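You operate a simulated robot arm through the tools that you are given. There is no shell and no other tool.

You are at the controls of a simulated robot arm. One attempt, no reset.

Task
Raise the brown table flap and stand the drawer's purple pack on it.
Fine: shut the grey drawer. Set down upright: purple pack.

Only the result counts: the job must be done as asked and must still hold three seconds after the hand-in. Knocking over, shifting, dropping, spilling or breaking anything else fails it.

Robot
A 7-joint arm with a two-finger parallel gripper, fixed in place. Base frame: the origin is at the foot of the arm, x ahead of it, y to its left, z up. Units: m, rad, N and s.
With the tool pointing down near the work surface it reaches from about 0.32 to 0.78 m from the base axis. Its first joint turns from -2.897 to 2.897 rad. Payload 3.91 kg.
Tool frame: the origin (TCP) lies between the finger pads and is the grasp point; the fingertips stand 0.03 m ahead of it; z points along the fingers, y is the line along which they close. Largest opening 0.11 m; finger width 0.02, thickness 0.01; the body of the gripper, 0.048 by 0.112 m, starts 0.055 m behind the TCP.
Orientation is that of the tool frame in the base frame, as [roll, pitch, yaw] about the fixed x, y, z axes, in that order (R = Rz(yaw) Ry(pitch) Rx(roll)). With the fingers straight down and closing along the base's y, the tool's x points along the base's -x, its y along +y and its z along -z.

Tools
- The arm moves only by the tool nudge_tool. Its argument "motion" is a list of rows, each an object (a shift or turn left out is 0, a gripper value left out holds the last) with "slide": the shift along the base's x, y, z in m, a list of three; "dr": the turn, a rotation vector about the base's x, y, z in rad, a list of three. In form: [{"slide": [x, y, z], "dr": [rx, ry, rz]}, ...]. A call has 1 to 20 rows; each row is the pose to reach, as a shift and turn from the pose commanded when the call began. "jaw" is the opening, from 0 (shut) to 1 (fully open), set as the call begins (left out, the last holds). Each row takes 0.2 s and may step no farther than 0.05 m and 0.15 rad from the row before; otherwise, or with a gripper value out of range, the whole call is refused. Where a pose cannot be reached the arm comes as near as it can. A force on the tool above 50 N (or 10 N above the force at the start of the call, whichever is more), or a blocked arm, ends the call early, and 0.2 s more pass. The fingers move at their own pace (about 0.153 m/s each) and stop on an object; they squeeze with about 27 N. The grip force told is the motor's: it shows also when the fingers shut on nothing. Time passes only in rows, and 0.2 s behind the last, so rows that repeat a pose let the fingers close. The reply holds the time, the measured pose of the TCP, the force on the tool along the base axes, the opening and the grip force, in the units named above and with some noise, with the torque about the TCP (base axes, N m) and any sound that the robot's microphone picked up.
- Cameras (640 x 400 px; columns grow to the right, rows downward): "scene" is fixed at [0.2201, -0.5013, 1.3248]; the picture's right is [0.91, -0.42, 0.00], its down [-0.25, -0.55, -0.80] and it looks along [0.34, 0.73, -0.60] (base axes); focal length 341 px, centre (320, 200). "wrist" rides on the gripper at [0.077, 0.007, -0.114] in the tool frame; the picture's right is [-0.09, 1.00, 0.00], its down [-0.80, -0.07, -0.59] and it looks along [-0.59, -0.05, 0.80] (tool axes); focal length 270 px, centre (320, 200).
- camera(camera): a new picture of that camera. No time passes.
- lift_body(by): slides the trunk up (or, below 0, down) by that many m; the arm rides with it, the base frame stays. It gives what a move gives, with no picture.
- probe_pixels(camera, pixels): for up to 12 pixels [column, row] of the newest picture of that camera ("zoom" is the newest enlarged one), the place [x, y, z] in the base frame of the surface seen there, good to about 0.002 m. No time passes.
- enlarge(camera, box): a new picture of the part [left, top, right, bottom] of that camera's present view, enlarged. No time passes.
- close_job(): hands the job in; it is judged then, once.

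Open the gripper and draw the arm clear of the work before you hand the job in, unless the task says otherwise.

The tools are called after "Request:" as a command line: name --argument value ..., lists and objects as JSON in quotes. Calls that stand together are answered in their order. nudge_tool: Moves the arm, as the interface text tells. Its arguments: {"type":"object","properties":{"motion":{"type":"array","items":{"type":"object","properties":{"slide":{"type":"array","items":{"type":"number"}},"dr":{"type":"array","items":{"type":"number"}}}}},"jaw":{"type":"number"}},"required":["motion"]} The other tools are called the same way: lift_body (by) slides the trunk up or down; camera (camera) takes a picture; probe_pixels (camera, pixels) gives the place of the surface under pixels of a picture; enlarge (camera, box) takes an enlarged picture of a part of a camera's view; close_job () hands the job in.

At the start:

```text
t: 0.0
tool_pos: [0.4239, 0.1906, 0.9988]
orientation: [3.141, 0.001, -3.141]
wrist_force: [0.5, 1.2, -0.1]
torque: [0.01, 0.01, -0.01]
width: 0.1101
grasp_force: 0.1
trunk travel left (down, up): [-0.4, 0.21]
```

scene: 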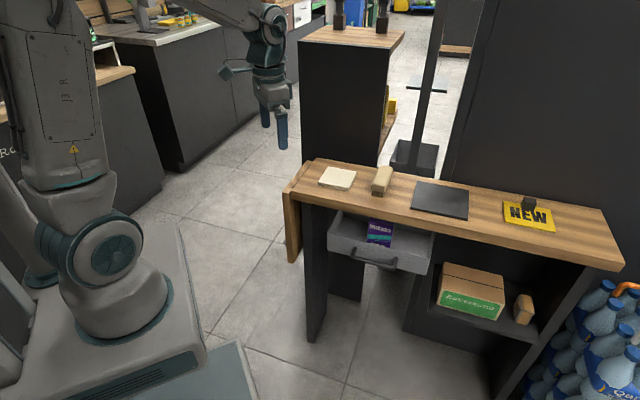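
wrist: 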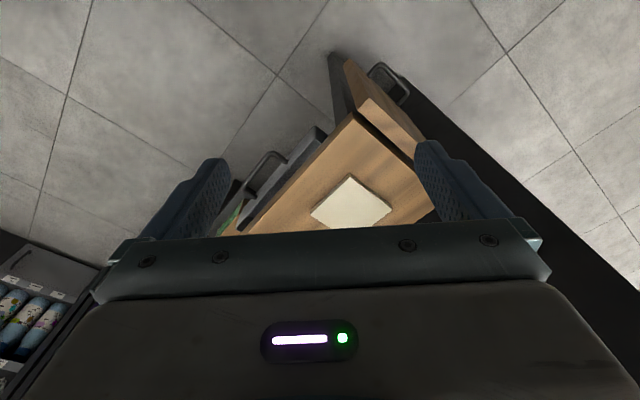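

I begin by enlarging the table with the hanging flap (around px 290,220) and the drawer (around 380,240) to learn the geometry.

Request:
enlarge --camera "scene" --box '[270, 140, 470, 290]'

Request:
probe_pixels --camera "scene" --pixels '[[290, 215], [294, 255], [287, 195], [305, 165], [340, 178], [381, 180], [440, 200], [380, 232], [375, 262], [332, 235], [431, 265], [620, 262]]'

Request:
enlarge --camera "wrist" --box '[200, 40, 460, 240]'

```text
2.67 times, centred on (370, 215) of scene
```

zoom: 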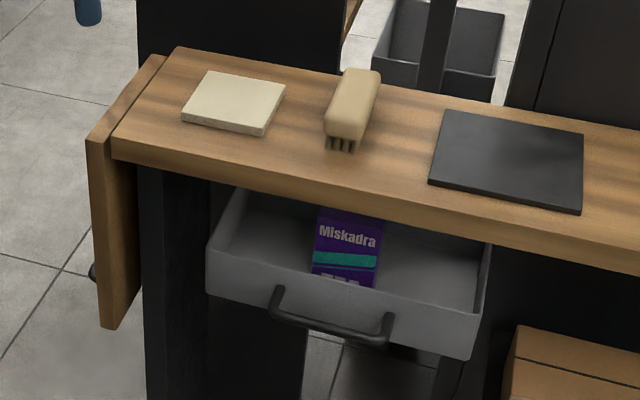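

```text
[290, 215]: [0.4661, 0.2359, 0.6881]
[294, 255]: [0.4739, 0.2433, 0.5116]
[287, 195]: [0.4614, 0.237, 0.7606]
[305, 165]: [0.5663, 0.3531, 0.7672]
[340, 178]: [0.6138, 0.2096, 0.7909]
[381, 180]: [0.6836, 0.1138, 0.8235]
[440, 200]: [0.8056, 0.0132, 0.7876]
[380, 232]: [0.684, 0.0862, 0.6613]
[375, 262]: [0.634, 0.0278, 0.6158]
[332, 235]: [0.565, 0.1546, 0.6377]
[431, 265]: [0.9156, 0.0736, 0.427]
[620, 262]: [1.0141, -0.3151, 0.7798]
```

```text
2.00 times, centred on (330, 140) of wrist
```

zoom: 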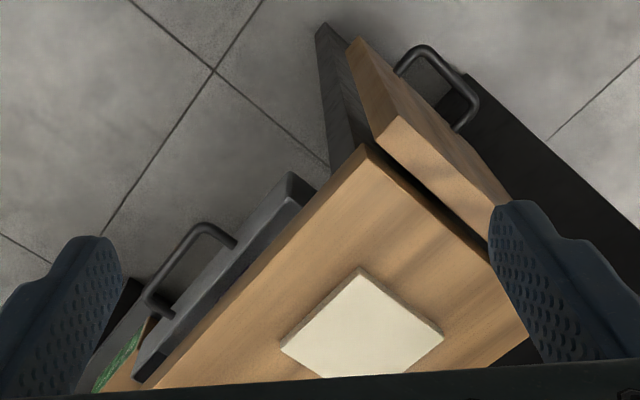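

The flap hangs at the table's near end with a handle on its outer face (wrist zoom 430,80). I probe more points on the tabletop, flap, handle, and drawer.

Request:
probe_pixels --camera "zoom" --pixels '[[420, 50], [400, 72], [468, 125], [478, 95], [352, 42], [385, 130], [395, 118], [500, 205], [365, 150], [325, 30], [440, 85], [510, 300]]'

Request:
probe_pixels --camera "wrist" --pixels '[[350, 180], [320, 213], [388, 210], [350, 205], [320, 130], [300, 150], [270, 155], [245, 180], [380, 150], [410, 190], [360, 90], [400, 120]]'

Request:
enlarge --camera "scene" --box '[320, 195, 450, 285]'

```text
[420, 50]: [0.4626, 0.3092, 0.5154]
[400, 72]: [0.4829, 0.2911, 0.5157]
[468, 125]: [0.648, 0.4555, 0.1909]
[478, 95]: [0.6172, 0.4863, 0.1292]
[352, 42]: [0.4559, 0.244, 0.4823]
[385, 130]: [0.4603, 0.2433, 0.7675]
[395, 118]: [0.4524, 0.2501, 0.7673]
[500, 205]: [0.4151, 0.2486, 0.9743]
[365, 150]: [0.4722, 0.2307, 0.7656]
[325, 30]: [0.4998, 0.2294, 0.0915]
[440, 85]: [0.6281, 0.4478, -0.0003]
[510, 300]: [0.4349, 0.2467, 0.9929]
```

```text
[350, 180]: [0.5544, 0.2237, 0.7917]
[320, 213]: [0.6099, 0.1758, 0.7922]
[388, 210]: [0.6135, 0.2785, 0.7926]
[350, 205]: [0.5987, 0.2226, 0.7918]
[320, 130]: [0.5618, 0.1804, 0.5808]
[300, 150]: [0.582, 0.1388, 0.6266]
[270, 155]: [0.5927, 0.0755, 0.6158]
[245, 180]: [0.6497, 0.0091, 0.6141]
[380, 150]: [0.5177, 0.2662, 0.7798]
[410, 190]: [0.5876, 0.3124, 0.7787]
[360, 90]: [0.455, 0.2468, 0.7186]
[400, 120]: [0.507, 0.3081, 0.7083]
```

```text
4.44 times, centred on (385, 240) of scene
```

zoom: 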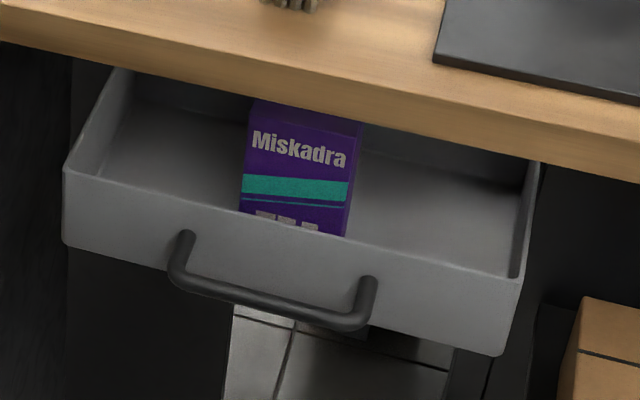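

The flap's outer face points toward (-0.7, +0.7) and its handle is near (0.46, 0.31, 0.515). I move the hand out and turn it -45° about z so the wrist camera sees the handle.

Request:
nudge_tool --motion '[{"slide": [-0.018, 0.039, -0.0125], "dr": [0, 0, -0.098]}, {"slide": [-0.036, 0.0775, -0.025], "dr": [0, 0, -0.196]}, {"slide": [-0.054, 0.116, -0.0375], "dr": [0, 0, -0.294]}, {"slide": [-0.072, 0.155, -0.05], "dr": [0, 0, -0.392]}, {"slide": [-0.09, 0.194, -0.0625], "dr": [0, 0, -0.49]}, {"slide": [-0.108, 0.2325, -0.075], "dr": [0, 0, -0.588]}, {"slide": [-0.126, 0.271, -0.0875], "dr": [0, 0, -0.686]}, {"slide": [-0.144, 0.31, -0.1], "dr": [0, 0, -0.785]}]'

Request:
camera --camera "wrist"

Request:
camera --camera "scene"

```text
t: 1.8
tool_pos: [0.2793, 0.5036, 0.8971]
orientation: [-3.141, 0.0, 2.356]
wrist_force: [-0.1, -0.5, 0.6]
torque: [0.01, 0.0, 0.02]
width: 0.11
grasp_force: 0.0
trunk travel left (down, up): [-0.4, 0.21]
```

```text
taken
```

wrist: 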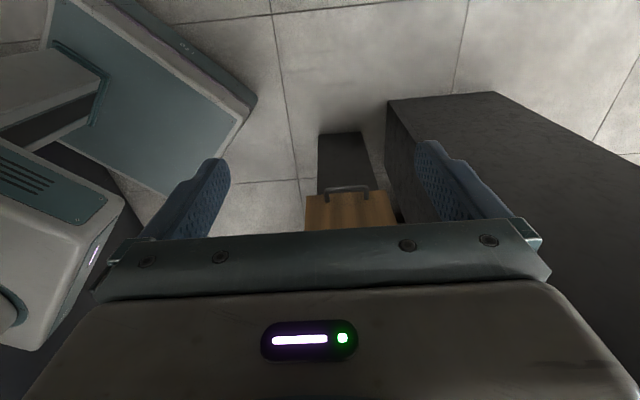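

```text
taken
```

scene: 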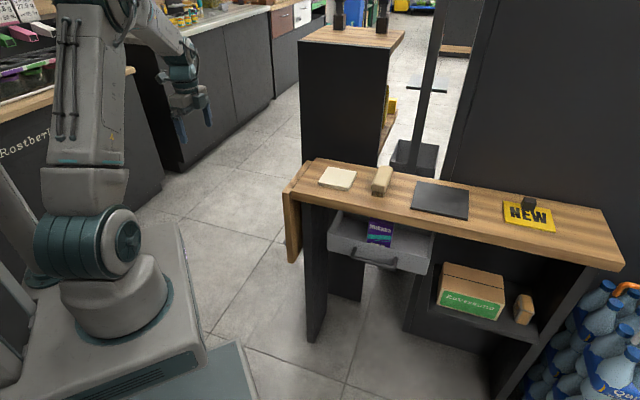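

The handle appears at (347,190) on the flap. I probe it and the nearby black cabinet, and enlarge for detail.

Request:
probe_pixels --camera "wrist" --pixels '[[345, 186], [328, 190], [367, 190], [327, 196], [369, 197], [310, 210], [390, 210], [345, 192], [392, 103], [490, 94], [430, 130], [345, 135]]'

Request:
enlarge --camera "wrist" --box '[290, 160, 410, 235]'

```text
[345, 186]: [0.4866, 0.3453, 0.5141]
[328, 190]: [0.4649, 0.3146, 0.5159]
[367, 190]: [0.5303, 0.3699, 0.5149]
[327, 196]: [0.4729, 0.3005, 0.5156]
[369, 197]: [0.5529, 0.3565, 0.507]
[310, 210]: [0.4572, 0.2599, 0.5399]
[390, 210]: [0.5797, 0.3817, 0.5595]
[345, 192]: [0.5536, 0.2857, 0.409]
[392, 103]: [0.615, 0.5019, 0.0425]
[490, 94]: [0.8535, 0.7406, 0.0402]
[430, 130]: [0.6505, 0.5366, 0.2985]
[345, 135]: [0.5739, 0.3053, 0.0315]
```

```text
5.33 times, centred on (350, 198) of wrist
```

zoom: 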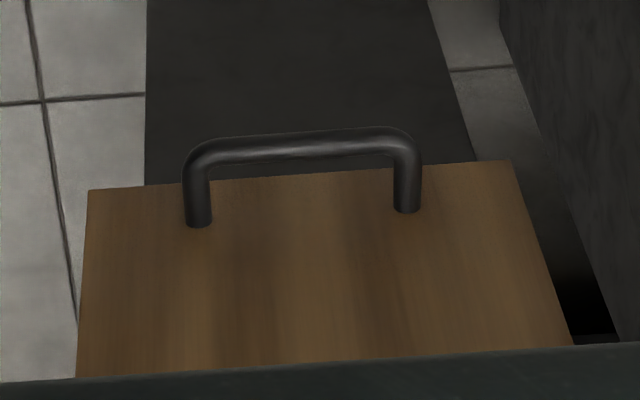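

I probe the handle bar and flap face precisely in this zoom.

Request:
probe_pixels --camera "zoom" --pixels '[[210, 150], [250, 150], [300, 145], [350, 142], [395, 140], [198, 222], [407, 208], [95, 195], [505, 168], [300, 230], [300, 330], [560, 330]]'

Request:
probe_pixels --camera "scene" --pixels '[[345, 50], [390, 45], [300, 45], [386, 160], [302, 100], [303, 203], [317, 160], [284, 193], [308, 160], [312, 336], [330, 296], [360, 297]]'

```text
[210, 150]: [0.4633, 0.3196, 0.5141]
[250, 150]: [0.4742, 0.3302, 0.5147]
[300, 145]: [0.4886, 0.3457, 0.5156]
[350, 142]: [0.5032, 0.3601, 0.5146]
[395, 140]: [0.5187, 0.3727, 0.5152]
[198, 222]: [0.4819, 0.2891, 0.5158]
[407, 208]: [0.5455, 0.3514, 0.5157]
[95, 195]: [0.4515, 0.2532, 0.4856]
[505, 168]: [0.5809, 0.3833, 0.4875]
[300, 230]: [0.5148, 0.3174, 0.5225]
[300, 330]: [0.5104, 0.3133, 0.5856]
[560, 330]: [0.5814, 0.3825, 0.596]
```

```text
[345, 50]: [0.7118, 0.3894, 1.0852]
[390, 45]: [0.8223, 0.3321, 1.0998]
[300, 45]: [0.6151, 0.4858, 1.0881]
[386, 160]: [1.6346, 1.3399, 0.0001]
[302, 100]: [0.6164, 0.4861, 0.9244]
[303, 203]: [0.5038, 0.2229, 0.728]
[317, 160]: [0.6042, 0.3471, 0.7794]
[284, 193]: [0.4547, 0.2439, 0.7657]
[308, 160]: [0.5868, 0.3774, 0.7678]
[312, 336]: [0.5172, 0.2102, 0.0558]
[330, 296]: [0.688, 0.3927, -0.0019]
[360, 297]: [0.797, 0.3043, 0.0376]
```

The bar's centre is about (0.489, 0.345, 0.510), 35 mm off the flap face, and runs along (0.707,0.707). I turn the hand +90° about z so that, once tilted level, the fingers close vertically over the bar.

Request:
nudge_tool --motion '[{"dr": [0, 0, 0.143]}, {"dr": [0, 0, 0.286]}, {"dr": [0, 0, 0.428]}, {"dr": [0, 0, 0.571]}, {"dr": [0, 0, 0.714]}, {"dr": [0, 0, 0.857]}, {"dr": [0, 0, 1.0]}, {"dr": [0, 0, 1.142]}, {"dr": [0, 0, 1.285]}, {"dr": [0, 0, 1.428]}, {"dr": [0, 0, 1.571]}]'

Request:
probe_pixels --camera "scene" --pixels '[[120, 320], [150, 370], [85, 145], [95, 240]]'

```text
t: 4.2
tool_pos: [0.2807, 0.502, 0.898]
orientation: [3.141, -0.001, -2.354]
wrist_force: [0.3, -0.2, 1.3]
torque: [0.0, -0.04, -0.02]
width: 0.1103
grasp_force: 0.0
trunk travel left (down, up): [-0.4, 0.21]
```

```text
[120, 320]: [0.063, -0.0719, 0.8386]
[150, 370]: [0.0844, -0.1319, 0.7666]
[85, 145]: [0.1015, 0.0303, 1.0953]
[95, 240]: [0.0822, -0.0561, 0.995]
```

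The arm's foot sits at about z=0.77, high for a handle at 0.51. I lower the trunk by 0.25 m; the hand stays about 0.3 m clear of the flap.

Request:
lift_body --by -0.25

Request:
camera --camera "scene"

```text
t: 6.8
tool_pos: [0.2815, 0.5008, 0.6469]
orientation: [-3.141, 0.001, -2.356]
wrist_force: [0.6, 0.1, 0.4]
torque: [0.0, -0.01, 0.01]
width: 0.1099
grasp_force: 0.0
trunk travel left (down, up): [-0.15, 0.46]
```

```text
taken
```

scene: 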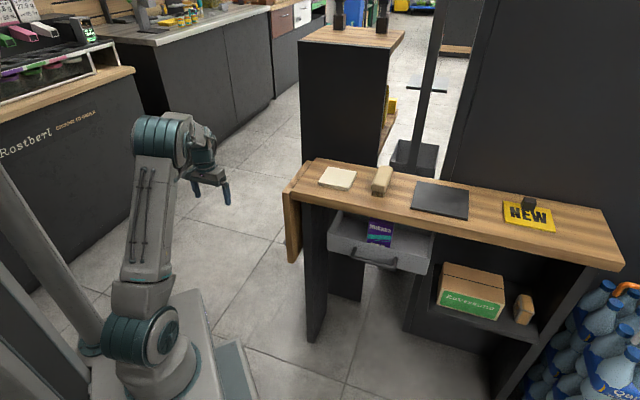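

The trunk is down and the arm is clear. Now I tilt the hand level (pointing along (0.707,-0.707)) while moving to a pre-grasp about 0.10 m off the bar.

Request:
nudge_tool --motion '[{"slide": [0.0125, -0.0077, -0.0126], "dr": [-0.101, -0.101, 0]}, {"slide": [0.025, -0.0154, -0.0252], "dr": [-0.202, -0.202, 0]}, {"slide": [0.0376, -0.0231, -0.0378], "dr": [-0.303, -0.303, 0]}, {"slide": [0.05, -0.0308, -0.0504], "dr": [-0.404, -0.404, 0]}, {"slide": [0.0627, -0.0385, -0.063], "dr": [-0.505, -0.505, 0]}, {"slide": [0.0752, -0.0462, -0.0756], "dr": [-0.606, -0.606, 0]}, {"slide": [0.0878, -0.0539, -0.0882], "dr": [-0.707, -0.707, 0]}, {"slide": [0.1, -0.0616, -0.1008], "dr": [-0.808, -0.808, 0]}, {"slide": [0.113, -0.0693, -0.1134], "dr": [-0.909, -0.909, 0]}, {"slide": [0.1254, -0.077, -0.126], "dr": [-1.01, -1.01, 0]}, {"slide": [0.138, -0.0847, -0.139], "dr": [-1.1107, -1.1107, 0]}]'

Request:
camera --camera "wrist"

Request:
camera --camera "scene"

```text
t: 9.2
tool_pos: [0.4205, 0.4172, 0.5086]
orientation: [-1.569, 0.0, -2.356]
wrist_force: [-0.1, 0.0, -0.1]
torque: [0.05, -0.01, -0.03]
width: 0.1099
grasp_force: 0.1
trunk travel left (down, up): [-0.15, 0.46]
```

```text
taken
```

wrist: 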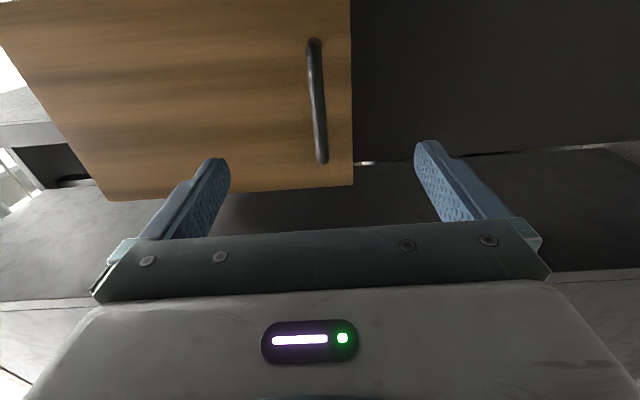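

```text
taken
```

scene: 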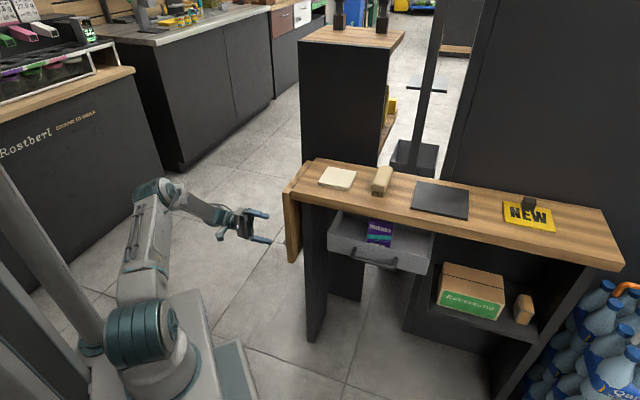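

The bar shows at columns 310-325, rows 45-160, between the fingers. I probe it for precise alignment.

Request:
probe_pixels --camera "wrist" --pixels '[[312, 60], [315, 90], [318, 120], [321, 150], [320, 120], [314, 42], [323, 161], [350, 100], [270, 100], [353, 180], [110, 198], [40, 60]]'

Request:
enlarge --camera "wrist" --box '[250, 20, 410, 180]'

```text
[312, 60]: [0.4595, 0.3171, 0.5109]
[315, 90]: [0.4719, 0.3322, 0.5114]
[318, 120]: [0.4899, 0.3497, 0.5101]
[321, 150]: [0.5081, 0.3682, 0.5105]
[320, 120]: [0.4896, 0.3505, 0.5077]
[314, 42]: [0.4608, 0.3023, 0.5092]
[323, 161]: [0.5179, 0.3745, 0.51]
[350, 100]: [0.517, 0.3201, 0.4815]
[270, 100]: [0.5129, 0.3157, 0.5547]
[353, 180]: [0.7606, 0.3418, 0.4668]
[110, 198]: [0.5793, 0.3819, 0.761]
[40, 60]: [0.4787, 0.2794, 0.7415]
```

```text
2.50 times, centred on (330, 100) of wrist
```

zoom: 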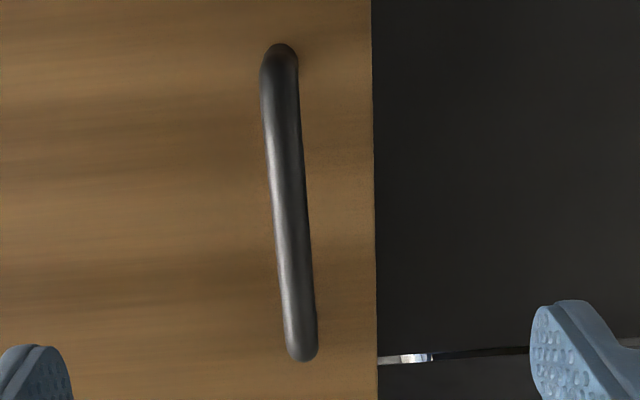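

The bar centre is at (0.492, 0.342, 0.510). I advance ~0.095 m along the tool axis with jaws at 0.6, then check before closing.

Request:
nudge_tool --jaw 0.6 --motion '[{"slide": [0.0165, -0.017, 0.0005]}, {"slide": [0.033, -0.0345, 0.001]}, {"slide": [0.0495, -0.052, 0.001]}, {"slide": [0.066, -0.069, 0.001]}]'

Request:
nudge_tool --jaw 0 --motion '[{"slide": [0, 0, 0]}, {"slide": [0, 0, 0]}, {"slide": [0, 0, 0]}]'

Request:
camera --camera "wrist"

Request:
camera --camera "scene"

```text
t: 10.2
tool_pos: [0.4851, 0.3475, 0.5102]
orientation: [-1.57, 0.0, -2.356]
wrist_force: [0.1, -0.2, 0.0]
torque: [0.01, 0.03, -0.03]
width: 0.0659
grasp_force: 0.1
trunk travel left (down, up): [-0.15, 0.46]
```

```text
t: 11.0
tool_pos: [0.4839, 0.3485, 0.5106]
orientation: [-1.57, -0.002, -2.357]
wrist_force: [0.3, -1.6, 0.7]
torque: [0.04, -0.02, -0.02]
width: 0.0117
grasp_force: 45.4
trunk travel left (down, up): [-0.15, 0.46]
```

```text
taken
```

wrist: 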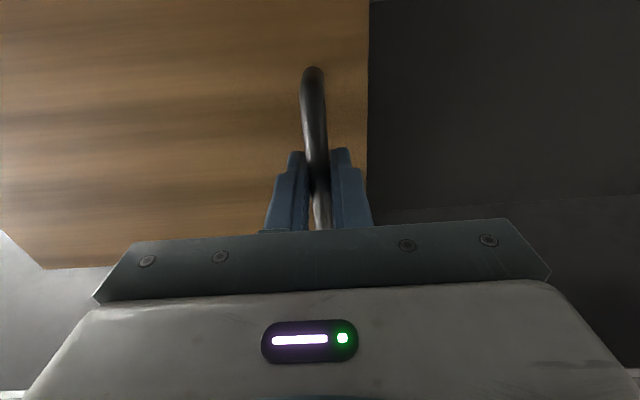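

```text
taken
```

scene: 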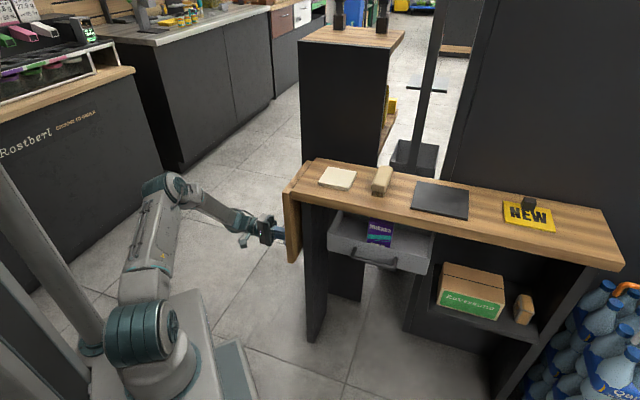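

The fingers hold the bar (width 0.0117, grip 45). I start pulling along the hinge arc (hinge near z≈0.755) by 0.3 rad and watch the forces.

Request:
nudge_tool --motion '[{"slide": [-0.0085, 0.0085, 0.0036], "dr": [0.0354, 0.0354, 0]}, {"slide": [-0.0171, 0.0171, 0.0077], "dr": [0.0707, 0.0707, 0]}, {"slide": [-0.0254, 0.0254, 0.0125], "dr": [0.106, 0.106, 0]}, {"slide": [-0.0335, 0.0335, 0.0178], "dr": [0.1414, 0.1414, 0]}, {"slide": [-0.0414, 0.0414, 0.0237], "dr": [0.1768, 0.1768, 0]}, {"slide": [-0.0491, 0.0491, 0.0301], "dr": [0.2121, 0.2121, 0]}]'

Request:
camera --camera "wrist"

Request:
camera --camera "scene"

```text
t: 12.4
tool_pos: [0.4355, 0.3963, 0.5389]
orientation: [-1.872, -0.002, -2.358]
wrist_force: [-13.4, -11.7, -4.0]
torque: [0.04, -0.03, -0.22]
width: 0.0114
grasp_force: 44.8
trunk travel left (down, up): [-0.15, 0.46]
```

```text
taken
```

wrist: 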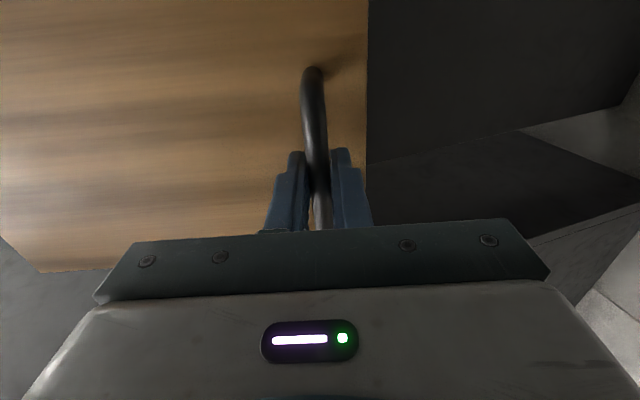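

```text
taken
```

scene: 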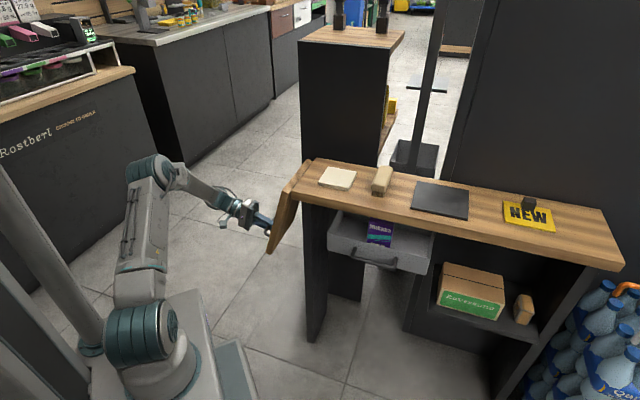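

The flap follows (θ≈0.3), but there is ~18 N sideways along -v, so I'm slightly off laterally. I test a 1 mm shift along -v.

Request:
nudge_tool --motion '[{"slide": [-0.0007, -0.0007, 0]}, {"slide": [-0.0007, -0.0007, 0]}]'

```text
t: 13.0
tool_pos: [0.4357, 0.3969, 0.5387]
orientation: [-1.872, -0.001, -2.355]
wrist_force: [-8.0, -2.1, -8.2]
torque: [-0.07, 0.28, -1.09]
width: 0.0113
grasp_force: 44.7
trunk travel left (down, up): [-0.15, 0.46]
```

The sideways force dropped to ~7 N. I continue along the arc to θ=0.6.

Request:
nudge_tool --motion '[{"slide": [-0.0075, 0.0075, 0.007], "dr": [0.0354, 0.0354, 0]}, {"slide": [-0.0147, 0.0147, 0.0145], "dr": [0.0707, 0.0707, 0]}, {"slide": [-0.0216, 0.0216, 0.0226], "dr": [0.106, 0.106, 0]}, {"slide": [-0.0283, 0.0283, 0.0311], "dr": [0.1414, 0.1414, 0]}, {"slide": [-0.0346, 0.0346, 0.0401], "dr": [0.1768, 0.1768, 0]}, {"slide": [-0.0406, 0.0406, 0.0494], "dr": [0.2121, 0.2121, 0]}]'

Request:
camera --camera "wrist"

```text
t: 14.4
tool_pos: [0.3926, 0.438, 0.588]
orientation: [-2.173, -0.004, -2.355]
wrist_force: [-20.5, 8.1, -22.3]
torque: [0.76, -0.47, 0.93]
width: 0.0116
grasp_force: 45.1
trunk travel left (down, up): [-0.15, 0.46]
```

```text
taken
```

wrist: 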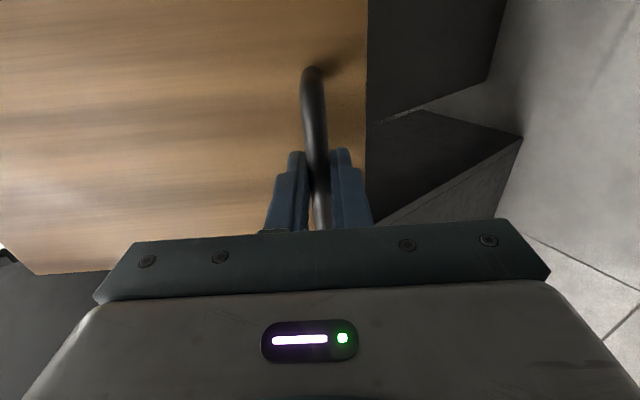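

The load is mostly radial (≈30 N outward), so the true hinge is a few mm farther out and higher. I refit it (a=0.062, b=0.248) and continue to θ=0.9.

Request:
nudge_tool --motion '[{"slide": [-0.0022, 0.001, -0.0012]}, {"slide": [-0.0081, 0.0069, 0.0086], "dr": [0.0354, 0.0354, 0]}, {"slide": [-0.0135, 0.0123, 0.0187], "dr": [0.0707, 0.0707, 0]}, {"slide": [-0.0186, 0.0174, 0.0293], "dr": [0.106, 0.106, 0]}, {"slide": [-0.0234, 0.0222, 0.0402], "dr": [0.1414, 0.1414, 0]}, {"slide": [-0.0277, 0.0265, 0.0514], "dr": [0.1768, 0.1768, 0]}, {"slide": [-0.0316, 0.0304, 0.0629], "dr": [0.2121, 0.2121, 0]}]'

Request:
camera --camera "scene"

```text
t: 16.0
tool_pos: [0.3623, 0.4708, 0.6524]
orientation: [-2.469, -0.006, -2.353]
wrist_force: [-17.5, 21.0, -17.7]
torque: [0.5, -0.08, -0.02]
width: 0.0115
grasp_force: 45.3
trunk travel left (down, up): [-0.15, 0.46]
```

```text
taken
```

scene: 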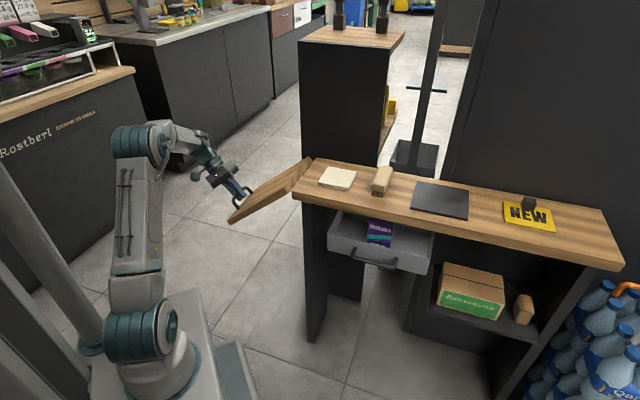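

The flap is rising nicely (θ≈0.9), still ~32 N radial outward. I refine the hinge again and go on to θ=1.2.

Request:
nudge_tool --motion '[{"slide": [-0.0021, 0.0021, -0.001]}, {"slide": [-0.0057, 0.0057, 0.0108], "dr": [0.0354, 0.0354, 0]}, {"slide": [-0.0089, 0.0089, 0.0229], "dr": [0.0707, 0.0707, 0]}, {"slide": [-0.0117, 0.0117, 0.0351], "dr": [0.106, 0.106, 0]}, {"slide": [-0.0141, 0.0141, 0.0475], "dr": [0.1414, 0.1414, 0]}, {"slide": [-0.0161, 0.0161, 0.0601], "dr": [0.1768, 0.1768, 0]}, {"slide": [-0.0175, 0.0175, 0.0728], "dr": [0.2121, 0.2121, 0]}]'

Request:
camera --camera "scene"

```text
t: 17.6
tool_pos: [0.3448, 0.4868, 0.7253]
orientation: [-2.769, 0.0, -2.356]
wrist_force: [-9.0, 17.6, -6.5]
torque: [0.97, -0.58, 0.41]
width: 0.0117
grasp_force: 45.4
trunk travel left (down, up): [-0.15, 0.46]
```

```text
taken
```

scene: 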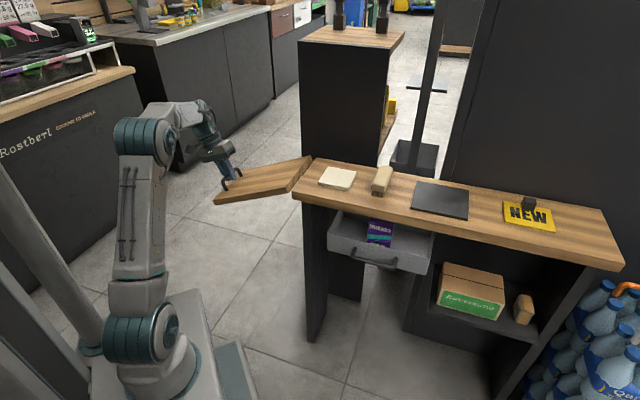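

The radial load is down to ~20 N and the flap is about 70° up. I continue to θ=1.45 with a small correction.

Request:
nudge_tool --motion '[{"slide": [-0.0007, 0.0015, -0.0003]}, {"slide": [-0.0017, 0.0025, 0.0125], "dr": [0.0354, 0.0354, 0]}, {"slide": [-0.0023, 0.0031, 0.0254], "dr": [0.0707, 0.0707, 0]}, {"slide": [-0.0025, 0.0033, 0.0383], "dr": [0.106, 0.106, 0]}, {"slide": [-0.0021, 0.0029, 0.0511], "dr": [0.1414, 0.1414, 0]}, {"slide": [-0.0014, 0.0022, 0.0641], "dr": [0.1768, 0.1768, 0]}]'

Request:
camera --camera "scene"

Request:
camera --camera "wrist"

```text
t: 19.0
tool_pos: [0.3435, 0.4888, 0.79]
orientation: [-3.019, 0.001, -2.355]
wrist_force: [-12.0, -1.8, -2.5]
torque: [-0.37, 0.42, -0.15]
width: 0.011
grasp_force: 45.1
trunk travel left (down, up): [-0.15, 0.46]
```

```text
taken
```

scene: 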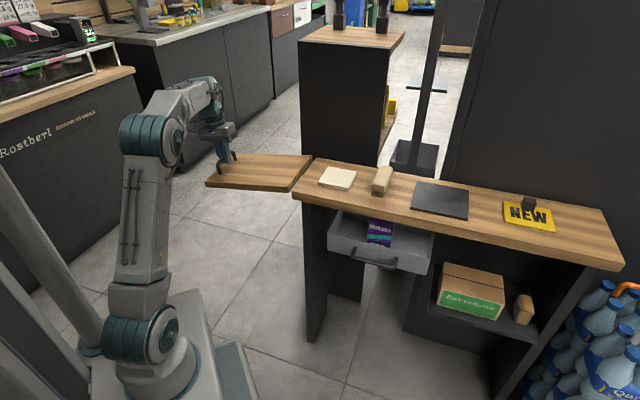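

```text
taken
```

wrist: 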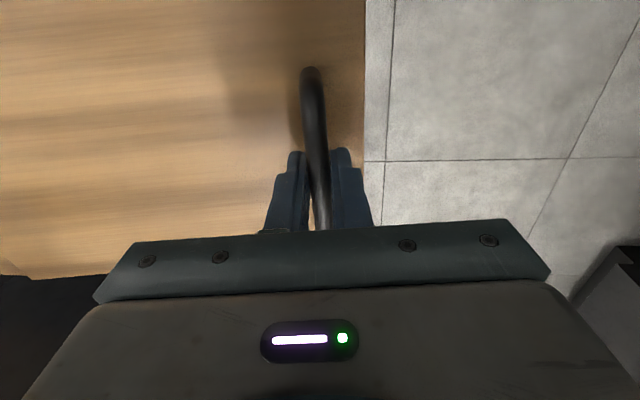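

θ≈1.45, the force is small; the flap is just below level. I continue gently to θ=1.57 and listen for a latch.

Request:
nudge_tool --motion '[{"slide": [0.0002, -0.0011, 0.0064], "dr": [0.0177, 0.0177, 0]}, {"slide": [0.0007, -0.0017, 0.0128], "dr": [0.0354, 0.0354, 0]}, {"slide": [0.0013, -0.0023, 0.0173], "dr": [0.0478, 0.0478, 0]}, {"slide": [0.0019, -0.0029, 0.0218], "dr": [0.0601, 0.0601, 0]}, {"slide": [0.0026, -0.0036, 0.0263], "dr": [0.073, 0.073, 0]}, {"slide": [0.0032, -0.0042, 0.0307], "dr": [0.0856, 0.0856, 0]}]'

Request:
enlarge --camera "scene" --box '[180, 120, 380, 245]'

```text
t: 20.4
tool_pos: [0.3476, 0.4866, 0.8193]
orientation: [3.141, 0.002, -2.354]
wrist_force: [-7.1, 12.9, 3.4]
torque: [-0.41, 0.61, -0.08]
width: 0.0116
grasp_force: 45.2
trunk travel left (down, up): [-0.15, 0.46]
```

```text
3.20 times, centred on (280, 182) of scene
```

zoom: 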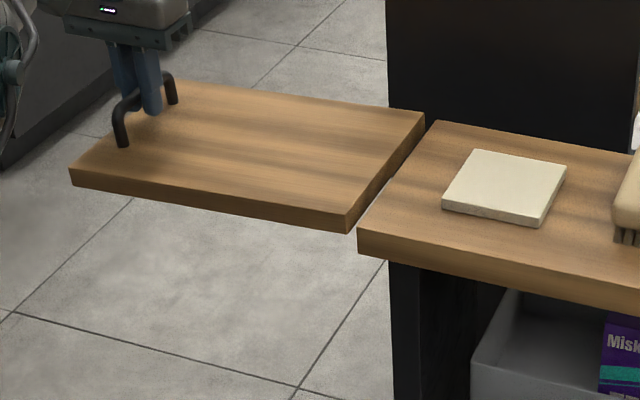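

No latch sound yet. I probe flap heights at the free end and near the hinge against the tabletop.

Request:
probe_pixels --camera "zoom" --pixels '[[180, 165], [100, 170], [250, 170], [330, 180], [380, 140], [300, 120], [220, 105], [400, 190], [450, 150], [345, 205], [72, 178], [600, 225]]'

```text
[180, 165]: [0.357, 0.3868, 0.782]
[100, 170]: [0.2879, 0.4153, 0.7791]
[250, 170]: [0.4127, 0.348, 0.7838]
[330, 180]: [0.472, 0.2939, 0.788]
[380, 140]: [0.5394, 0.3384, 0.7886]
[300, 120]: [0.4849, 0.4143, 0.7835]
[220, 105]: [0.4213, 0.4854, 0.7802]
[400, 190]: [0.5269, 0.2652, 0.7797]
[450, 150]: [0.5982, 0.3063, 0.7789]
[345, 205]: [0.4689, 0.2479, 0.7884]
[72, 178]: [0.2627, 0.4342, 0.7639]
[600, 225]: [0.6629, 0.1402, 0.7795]
```

The flap still slopes about 0.04 rad below level (hinge end 0.788, free end 0.779). I raise further in small steps to about 0.05 rad more.

Request:
nudge_tool --motion '[{"slide": [0.0006, -0.0006, 0.0037], "dr": [0.0106, 0.0106, 0]}, {"slide": [0.0013, -0.0013, 0.0073], "dr": [0.0212, 0.0212, 0]}, {"slide": [0.0018, -0.0018, 0.0098], "dr": [0.0283, 0.0283, 0]}, {"slide": [0.0023, -0.0023, 0.0123], "dr": [0.0354, 0.0354, 0]}]'

Request:
enlarge --camera "scene" --box '[180, 120, 380, 245]'

Request:
probe_pixels --camera "zoom" --pixels '[[180, 165], [100, 165], [250, 170], [330, 180], [380, 140], [300, 120], [220, 105]]'

```text
t: 21.4
tool_pos: [0.3467, 0.4832, 0.8303]
orientation: [3.09, 0.004, -2.355]
wrist_force: [-5.9, 29.5, 5.1]
torque: [0.91, -0.7, -0.17]
width: 0.0115
grasp_force: 44.9
trunk travel left (down, up): [-0.15, 0.46]
```

```text
3.20 times, centred on (280, 182) of scene
```

zoom: 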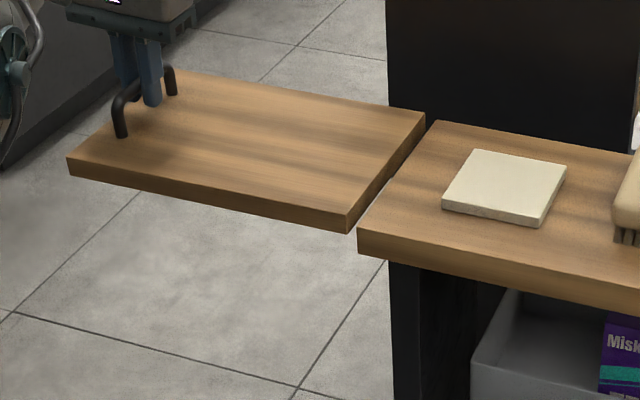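

```text
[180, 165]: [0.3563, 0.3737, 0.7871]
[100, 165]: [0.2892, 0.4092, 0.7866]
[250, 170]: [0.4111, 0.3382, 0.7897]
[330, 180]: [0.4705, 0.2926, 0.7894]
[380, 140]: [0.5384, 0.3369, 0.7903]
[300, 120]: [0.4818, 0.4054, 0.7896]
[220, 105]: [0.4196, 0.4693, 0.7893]
```

The flap is nearly level now (0.787 vs 0.790). I relieve the side load and lift a few mm more in small steps, seeking the stop or latch.

Request:
nudge_tool --motion '[{"slide": [-0.0006, 0.002, 0]}, {"slide": [-0.0004, 0.0018, 0.003], "dr": [0.007, 0.007, 0]}, {"slide": [-0.0002, 0.0016, 0.006], "dr": [0.014, 0.014, 0]}, {"slide": [0, 0.0014, 0.009], "dr": [0.021, 0.021, 0]}]'

Request:
enlarge --camera "scene" --box '[180, 120, 380, 245]'

Request:
probe_pixels --camera "zoom" --pixels '[[180, 165], [100, 160], [250, 170], [330, 180], [380, 140], [300, 120], [220, 105]]'

```text
t: 22.4
tool_pos: [0.3498, 0.4829, 0.835]
orientation: [3.067, -0.012, -2.356]
wrist_force: [-12.2, 6.9, -34.1]
torque: [-0.05, 0.2, 0.09]
width: 0.0122
grasp_force: 45.2
trunk travel left (down, up): [-0.15, 0.46]
```

```text
3.20 times, centred on (280, 182) of scene
```

zoom: 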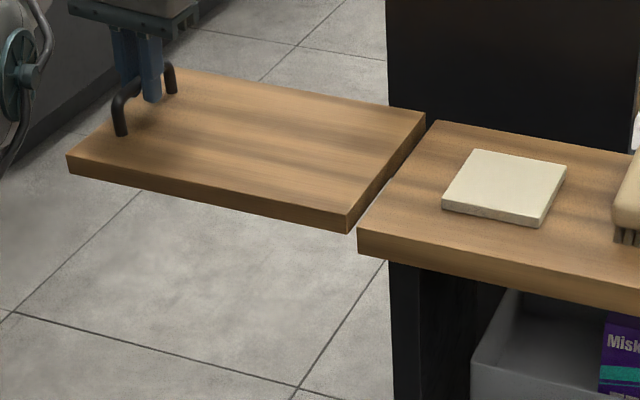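

```text
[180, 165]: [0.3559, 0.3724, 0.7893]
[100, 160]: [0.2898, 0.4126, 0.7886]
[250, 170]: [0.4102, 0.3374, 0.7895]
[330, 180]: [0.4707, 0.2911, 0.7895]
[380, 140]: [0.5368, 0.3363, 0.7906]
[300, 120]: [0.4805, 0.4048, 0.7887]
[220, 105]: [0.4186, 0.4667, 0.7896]
```

The flap is level (0.789 throughout) and I feel 34 N downward, so it's at its stop. I relax 3 mm down and see whether it carries itself.

Request:
nudge_tool --motion '[{"slide": [-0.0005, 0.0005, -0.0025]}, {"slide": [-0.0005, 0.0005, -0.0025]}]'

Request:
enlarge --camera "scene" --box '[180, 120, 380, 245]'

Request:
probe_pixels --camera "zoom" --pixels '[[180, 165], [100, 160], [330, 180], [380, 140], [220, 105]]'

```text
t: 23.0
tool_pos: [0.3496, 0.4835, 0.8372]
orientation: [3.063, -0.004, -2.356]
wrist_force: [-10.5, 1.6, -27.1]
torque: [-0.61, 0.66, 0.08]
width: 0.0117
grasp_force: 44.8
trunk travel left (down, up): [-0.15, 0.46]
```

```text
3.20 times, centred on (280, 182) of scene
```

zoom: 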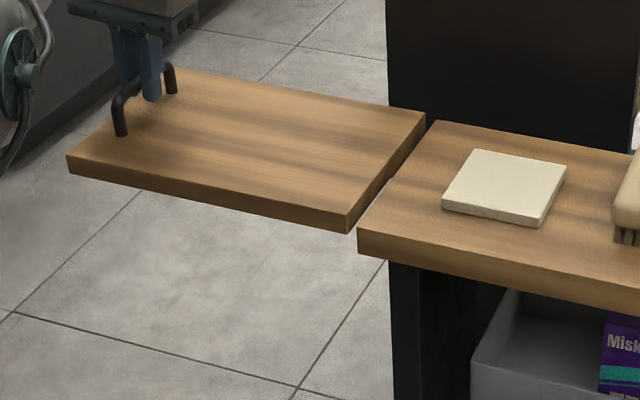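

```text
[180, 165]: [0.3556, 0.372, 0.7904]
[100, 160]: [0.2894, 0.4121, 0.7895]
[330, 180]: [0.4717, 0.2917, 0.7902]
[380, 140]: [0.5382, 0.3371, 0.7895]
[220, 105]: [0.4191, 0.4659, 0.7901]
```

Still 27 N down; I keep relaxing in another 3 mm step.

Request:
nudge_tool --motion '[{"slide": [-0.0005, 0.0005, -0.003]}, {"slide": [-0.0005, 0.0005, -0.003]}]'

Request:
enlarge --camera "scene" --box '[180, 120, 380, 245]'

Request:
probe_pixels --camera "zoom" --pixels '[[180, 165], [100, 160], [330, 180], [380, 140], [220, 105]]'

```text
t: 23.6
tool_pos: [0.3479, 0.4837, 0.8377]
orientation: [3.063, 0.004, -2.359]
wrist_force: [-2.3, 3.5, -3.1]
torque: [-0.94, 0.93, 0.13]
width: 0.0115
grasp_force: 44.8
trunk travel left (down, up): [-0.15, 0.46]
```

```text
3.20 times, centred on (280, 182) of scene
```

zoom: 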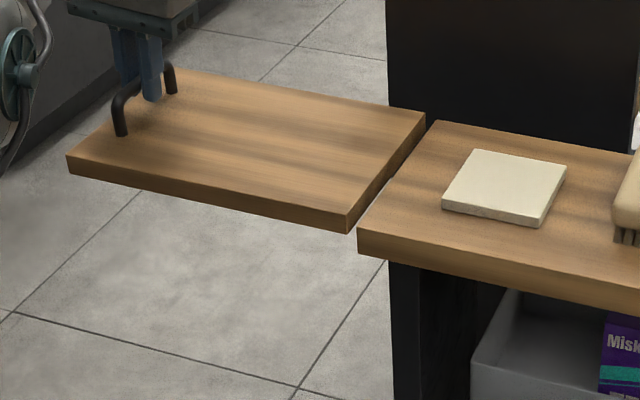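

```text
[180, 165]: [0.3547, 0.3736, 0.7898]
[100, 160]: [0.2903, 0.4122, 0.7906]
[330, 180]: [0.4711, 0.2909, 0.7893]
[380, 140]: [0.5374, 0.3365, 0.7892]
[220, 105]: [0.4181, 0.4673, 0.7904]
```

Now only −3 N. One more 3 mm lower: if the flap is held, the force should turn upward while the height stays.

Request:
nudge_tool --motion '[{"slide": [0, 0, -0.0015]}, {"slide": [0, 0, -0.003]}, {"slide": [0, 0, -0.003]}]'

Request:
enlarge --camera "scene" --box '[180, 120, 380, 245]'

Request:
probe_pixels --camera "zoom" --pixels '[[180, 165], [100, 160], [330, 180], [380, 140], [220, 105]]'

```text
t: 24.4
tool_pos: [0.3491, 0.4827, 0.8337]
orientation: [3.06, 0.003, -2.355]
wrist_force: [-0.5, 1.8, 2.3]
torque: [0.94, -0.96, -0.15]
width: 0.0116
grasp_force: 44.7
trunk travel left (down, up): [-0.15, 0.46]
```

```text
3.20 times, centred on (280, 182) of scene
```

zoom: 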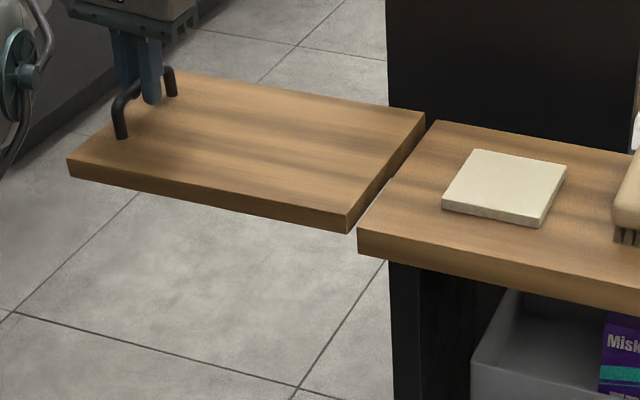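

```text
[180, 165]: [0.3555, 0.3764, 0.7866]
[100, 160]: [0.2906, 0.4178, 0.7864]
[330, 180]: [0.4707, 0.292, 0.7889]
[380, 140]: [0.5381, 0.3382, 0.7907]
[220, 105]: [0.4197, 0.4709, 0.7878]
```

The flap follows softly with ~±3 N, so it appears to have a friction hinge. I bring it back up against its stop, then open the jaws slightly while staying around the bar to see if it holds.

Request:
nudge_tool --motion '[{"slide": [0, 0, 0.002]}, {"slide": [0, 0, 0.0045]}, {"slide": [0, 0, 0.006]}, {"slide": [0, 0, 0.006]}]'

Request:
nudge_tool --motion '[{"slide": [0, 0, -0.0015]}, {"slide": [0, 0, -0.0015]}]'

Request:
nudge_tool --jaw 0.3 --motion '[{"slide": [0, 0, 0]}, {"slide": [0, 0, 0]}, {"slide": [0, 0, 0]}]'

Request:
enlarge --camera "scene" --box '[180, 120, 380, 245]'

Request:
probe_pixels --camera "zoom" --pixels '[[180, 165], [100, 160], [330, 180], [380, 140], [220, 105]]'

```text
t: 25.4
tool_pos: [0.3496, 0.4844, 0.8364]
orientation: [3.063, -0.003, -2.354]
wrist_force: [-2.0, -3.5, -14.6]
torque: [0.82, -0.87, -0.07]
width: 0.0115
grasp_force: 45.0
trunk travel left (down, up): [-0.15, 0.46]
```

```text
t: 26.0
tool_pos: [0.3491, 0.483, 0.8375]
orientation: [3.064, -0.003, -2.355]
wrist_force: [3.8, -2.8, -4.3]
torque: [-1.0, 0.9, 0.1]
width: 0.0115
grasp_force: 45.1
trunk travel left (down, up): [-0.15, 0.46]
```

```text
t: 26.8
tool_pos: [0.3483, 0.4839, 0.838]
orientation: [3.062, 0.0, -2.356]
wrist_force: [0.2, 0.5, 0.0]
torque: [0.01, 0.02, 0.0]
width: 0.0329
grasp_force: 0.0
trunk travel left (down, up): [-0.15, 0.46]
```

```text
3.20 times, centred on (280, 182) of scene
```

zoom: 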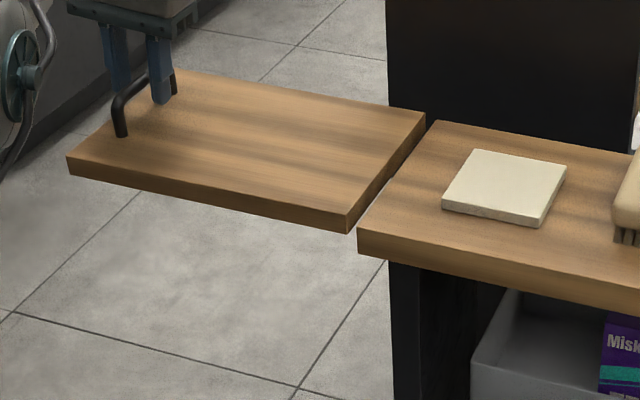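

```text
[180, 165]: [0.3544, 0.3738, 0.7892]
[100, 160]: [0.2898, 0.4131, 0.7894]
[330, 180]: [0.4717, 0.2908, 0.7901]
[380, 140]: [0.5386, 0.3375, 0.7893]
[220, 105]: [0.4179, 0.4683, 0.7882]
```

The flap stays level with the jaws open. I retreat along the tool axis, then study the drawer and pack geometry in the scene zoom.

Request:
nudge_tool --motion '[{"slide": [0.0014, -0.0014, 0.025]}, {"slide": [0.0028, -0.0028, 0.05]}, {"slide": [0.0045, -0.0045, 0.08]}, {"slide": [0.0056, -0.0056, 0.12]}, {"slide": [0.0056, -0.0056, 0.165]}]'

Request:
enlarge --camera "scene" --box '[320, 195, 450, 285]'

Request:
probe_pixels --camera "zoom" --pixels '[[68, 172], [120, 75], [518, 278], [535, 165], [250, 130], [355, 145], [245, 205], [345, 235], [300, 180], [170, 170], [440, 220], [300, 218]]'

Request:
probe_pixels --camera "scene" --pixels '[[300, 201], [350, 213], [400, 225], [450, 237], [350, 205], [400, 216], [386, 249], [352, 252]]'

```text
t: 28.0
tool_pos: [0.3537, 0.4776, 0.9683]
orientation: [3.062, -0.001, -2.356]
wrist_force: [0.0, -0.1, 0.1]
torque: [-0.03, 0.01, 0.01]
width: 0.0328
grasp_force: 0.1
out of reach, approached as far as the arm can: row 5
trunk travel left (down, up): [-0.15, 0.46]
```

```text
4.44 times, centred on (385, 240) of scene
```

zoom: 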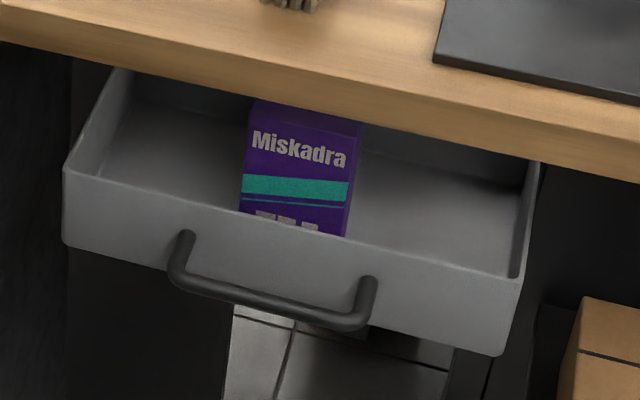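

```text
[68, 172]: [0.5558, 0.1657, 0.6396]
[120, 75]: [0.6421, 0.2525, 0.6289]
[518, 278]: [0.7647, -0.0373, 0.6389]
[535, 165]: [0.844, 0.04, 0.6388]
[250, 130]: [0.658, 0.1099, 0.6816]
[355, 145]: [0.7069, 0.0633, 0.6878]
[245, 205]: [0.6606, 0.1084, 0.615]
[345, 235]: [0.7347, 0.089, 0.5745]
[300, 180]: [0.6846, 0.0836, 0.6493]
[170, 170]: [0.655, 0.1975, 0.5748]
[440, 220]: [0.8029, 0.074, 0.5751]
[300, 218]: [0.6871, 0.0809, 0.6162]
```

```text
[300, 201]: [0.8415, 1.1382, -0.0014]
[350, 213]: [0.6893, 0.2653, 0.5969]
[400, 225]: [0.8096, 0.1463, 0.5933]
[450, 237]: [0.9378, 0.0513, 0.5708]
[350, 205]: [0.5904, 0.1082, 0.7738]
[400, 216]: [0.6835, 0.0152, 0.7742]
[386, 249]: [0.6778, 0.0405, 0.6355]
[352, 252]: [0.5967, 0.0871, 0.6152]
```

The pack stands upright in the drawer (front face v≈0.544, z 0.575–0.69+) under the table overhang (edge v≈0.494), so the drawer must be drawn out by its handle (near (0.63,0.03,0.61)). First I untilt the hand and raise the trunk 0.1 m for a better working height.

Request:
nudge_tool --motion '[{"slide": [0, 0, -0.03], "dr": [-0.028, -0.028, 0]}, {"slide": [0, 0, -0.06], "dr": [-0.056, -0.056, 0]}]'

Request:
lift_body --by 0.1

Request:
camera --camera "scene"

```text
t: 28.6
tool_pos: [0.3547, 0.476, 0.9073]
orientation: [-3.141, -0.001, -2.355]
wrist_force: [-1.2, -0.1, 0.6]
torque: [-0.02, -0.01, 0.01]
width: 0.033
grasp_force: 0.1
trunk travel left (down, up): [-0.15, 0.46]
```

```text
t: 29.9
tool_pos: [0.355, 0.4764, 1.0077]
orientation: [3.14, -0.001, -2.355]
wrist_force: [0.4, 0.9, 0.3]
torque: [0.0, 0.03, -0.04]
width: 0.0327
grasp_force: 0.1
trunk travel left (down, up): [-0.25, 0.36]
```

```text
taken
```

scene: 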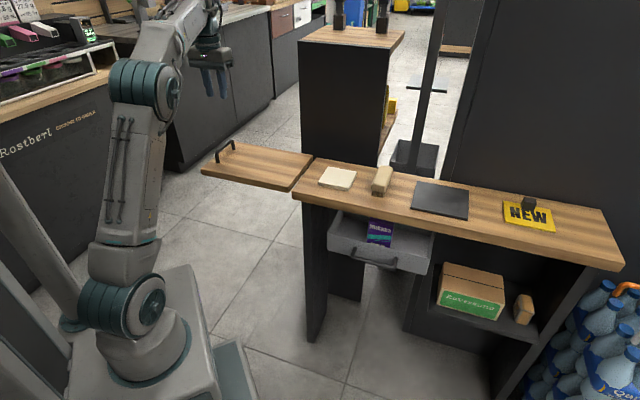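

The flap holds level. Now I swing the hand over to the front of the drawer, rotating −90° about z so the fingers close along the pull direction.

Request:
nudge_tool --motion '[{"slide": [0.0086, -0.045, -0.008], "dr": [0, 0, -0.143]}, {"slide": [0.0173, -0.09, -0.016], "dr": [0, 0, -0.286]}, {"slide": [0.026, -0.135, -0.024], "dr": [0, 0, -0.428]}, {"slide": [0.0345, -0.18, -0.032], "dr": [0, 0, -0.571]}, {"slide": [0.043, -0.225, -0.04], "dr": [0, 0, -0.714]}, {"slide": [0.052, -0.27, -0.047], "dr": [0, 0, -0.857]}, {"slide": [0.06, -0.315, -0.055], "dr": [0, 0, -1.0]}, {"slide": [0.069, -0.36, -0.063], "dr": [0, 0, -1.142]}, {"slide": [0.078, -0.405, -0.071], "dr": [0, 0, -1.285]}, {"slide": [0.086, -0.45, -0.079], "dr": [0, 0, -1.428]}, {"slide": [0.095, -0.496, -0.087], "dr": [0, 0, -1.571]}]'

Request:
camera --camera "wrist"

```text
t: 32.3
tool_pos: [0.4512, -0.0197, 0.9212]
orientation: [3.14, 0.001, 2.356]
wrist_force: [0.1, -0.2, 0.6]
torque: [-0.03, 0.0, 0.0]
width: 0.033
grasp_force: 0.1
trunk travel left (down, up): [-0.25, 0.36]
```

```text
taken
```

wrist: 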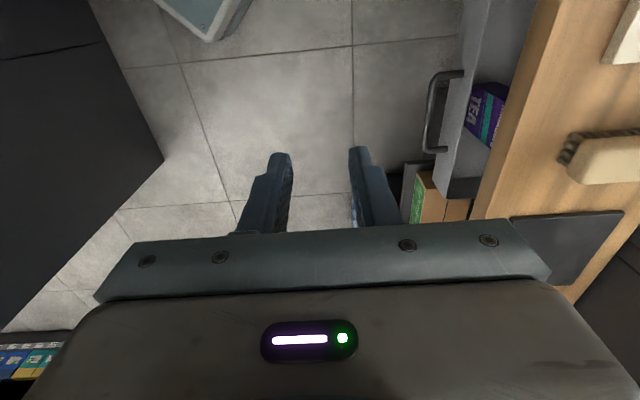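

The drawer handle shows at (430-460, 70-150) and the pack at (487,110). I probe them and enlarge.

Request:
enlarge --camera "wrist" --box '[400, 40, 560, 180]'

Request:
probe_pixels --camera "wrist" --pixels '[[430, 110], [432, 85], [428, 140], [450, 74], [438, 150], [466, 100], [486, 90], [504, 88], [468, 140], [470, 85], [530, 100], [500, 120]]'

```text
2.86 times, centred on (480, 110) of wrist
```

zoom: 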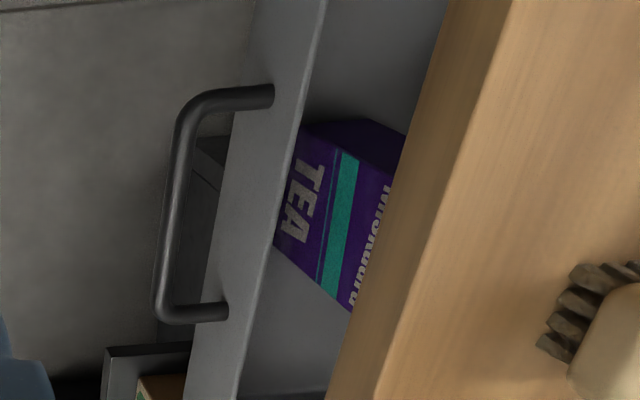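

```text
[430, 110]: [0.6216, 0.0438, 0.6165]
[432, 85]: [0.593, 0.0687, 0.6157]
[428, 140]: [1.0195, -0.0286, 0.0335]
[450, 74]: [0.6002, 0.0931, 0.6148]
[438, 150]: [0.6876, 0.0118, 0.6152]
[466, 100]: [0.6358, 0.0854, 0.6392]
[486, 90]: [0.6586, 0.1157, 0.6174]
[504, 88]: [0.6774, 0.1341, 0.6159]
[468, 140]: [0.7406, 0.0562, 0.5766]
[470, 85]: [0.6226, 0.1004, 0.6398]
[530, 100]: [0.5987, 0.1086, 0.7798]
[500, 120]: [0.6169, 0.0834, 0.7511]
```

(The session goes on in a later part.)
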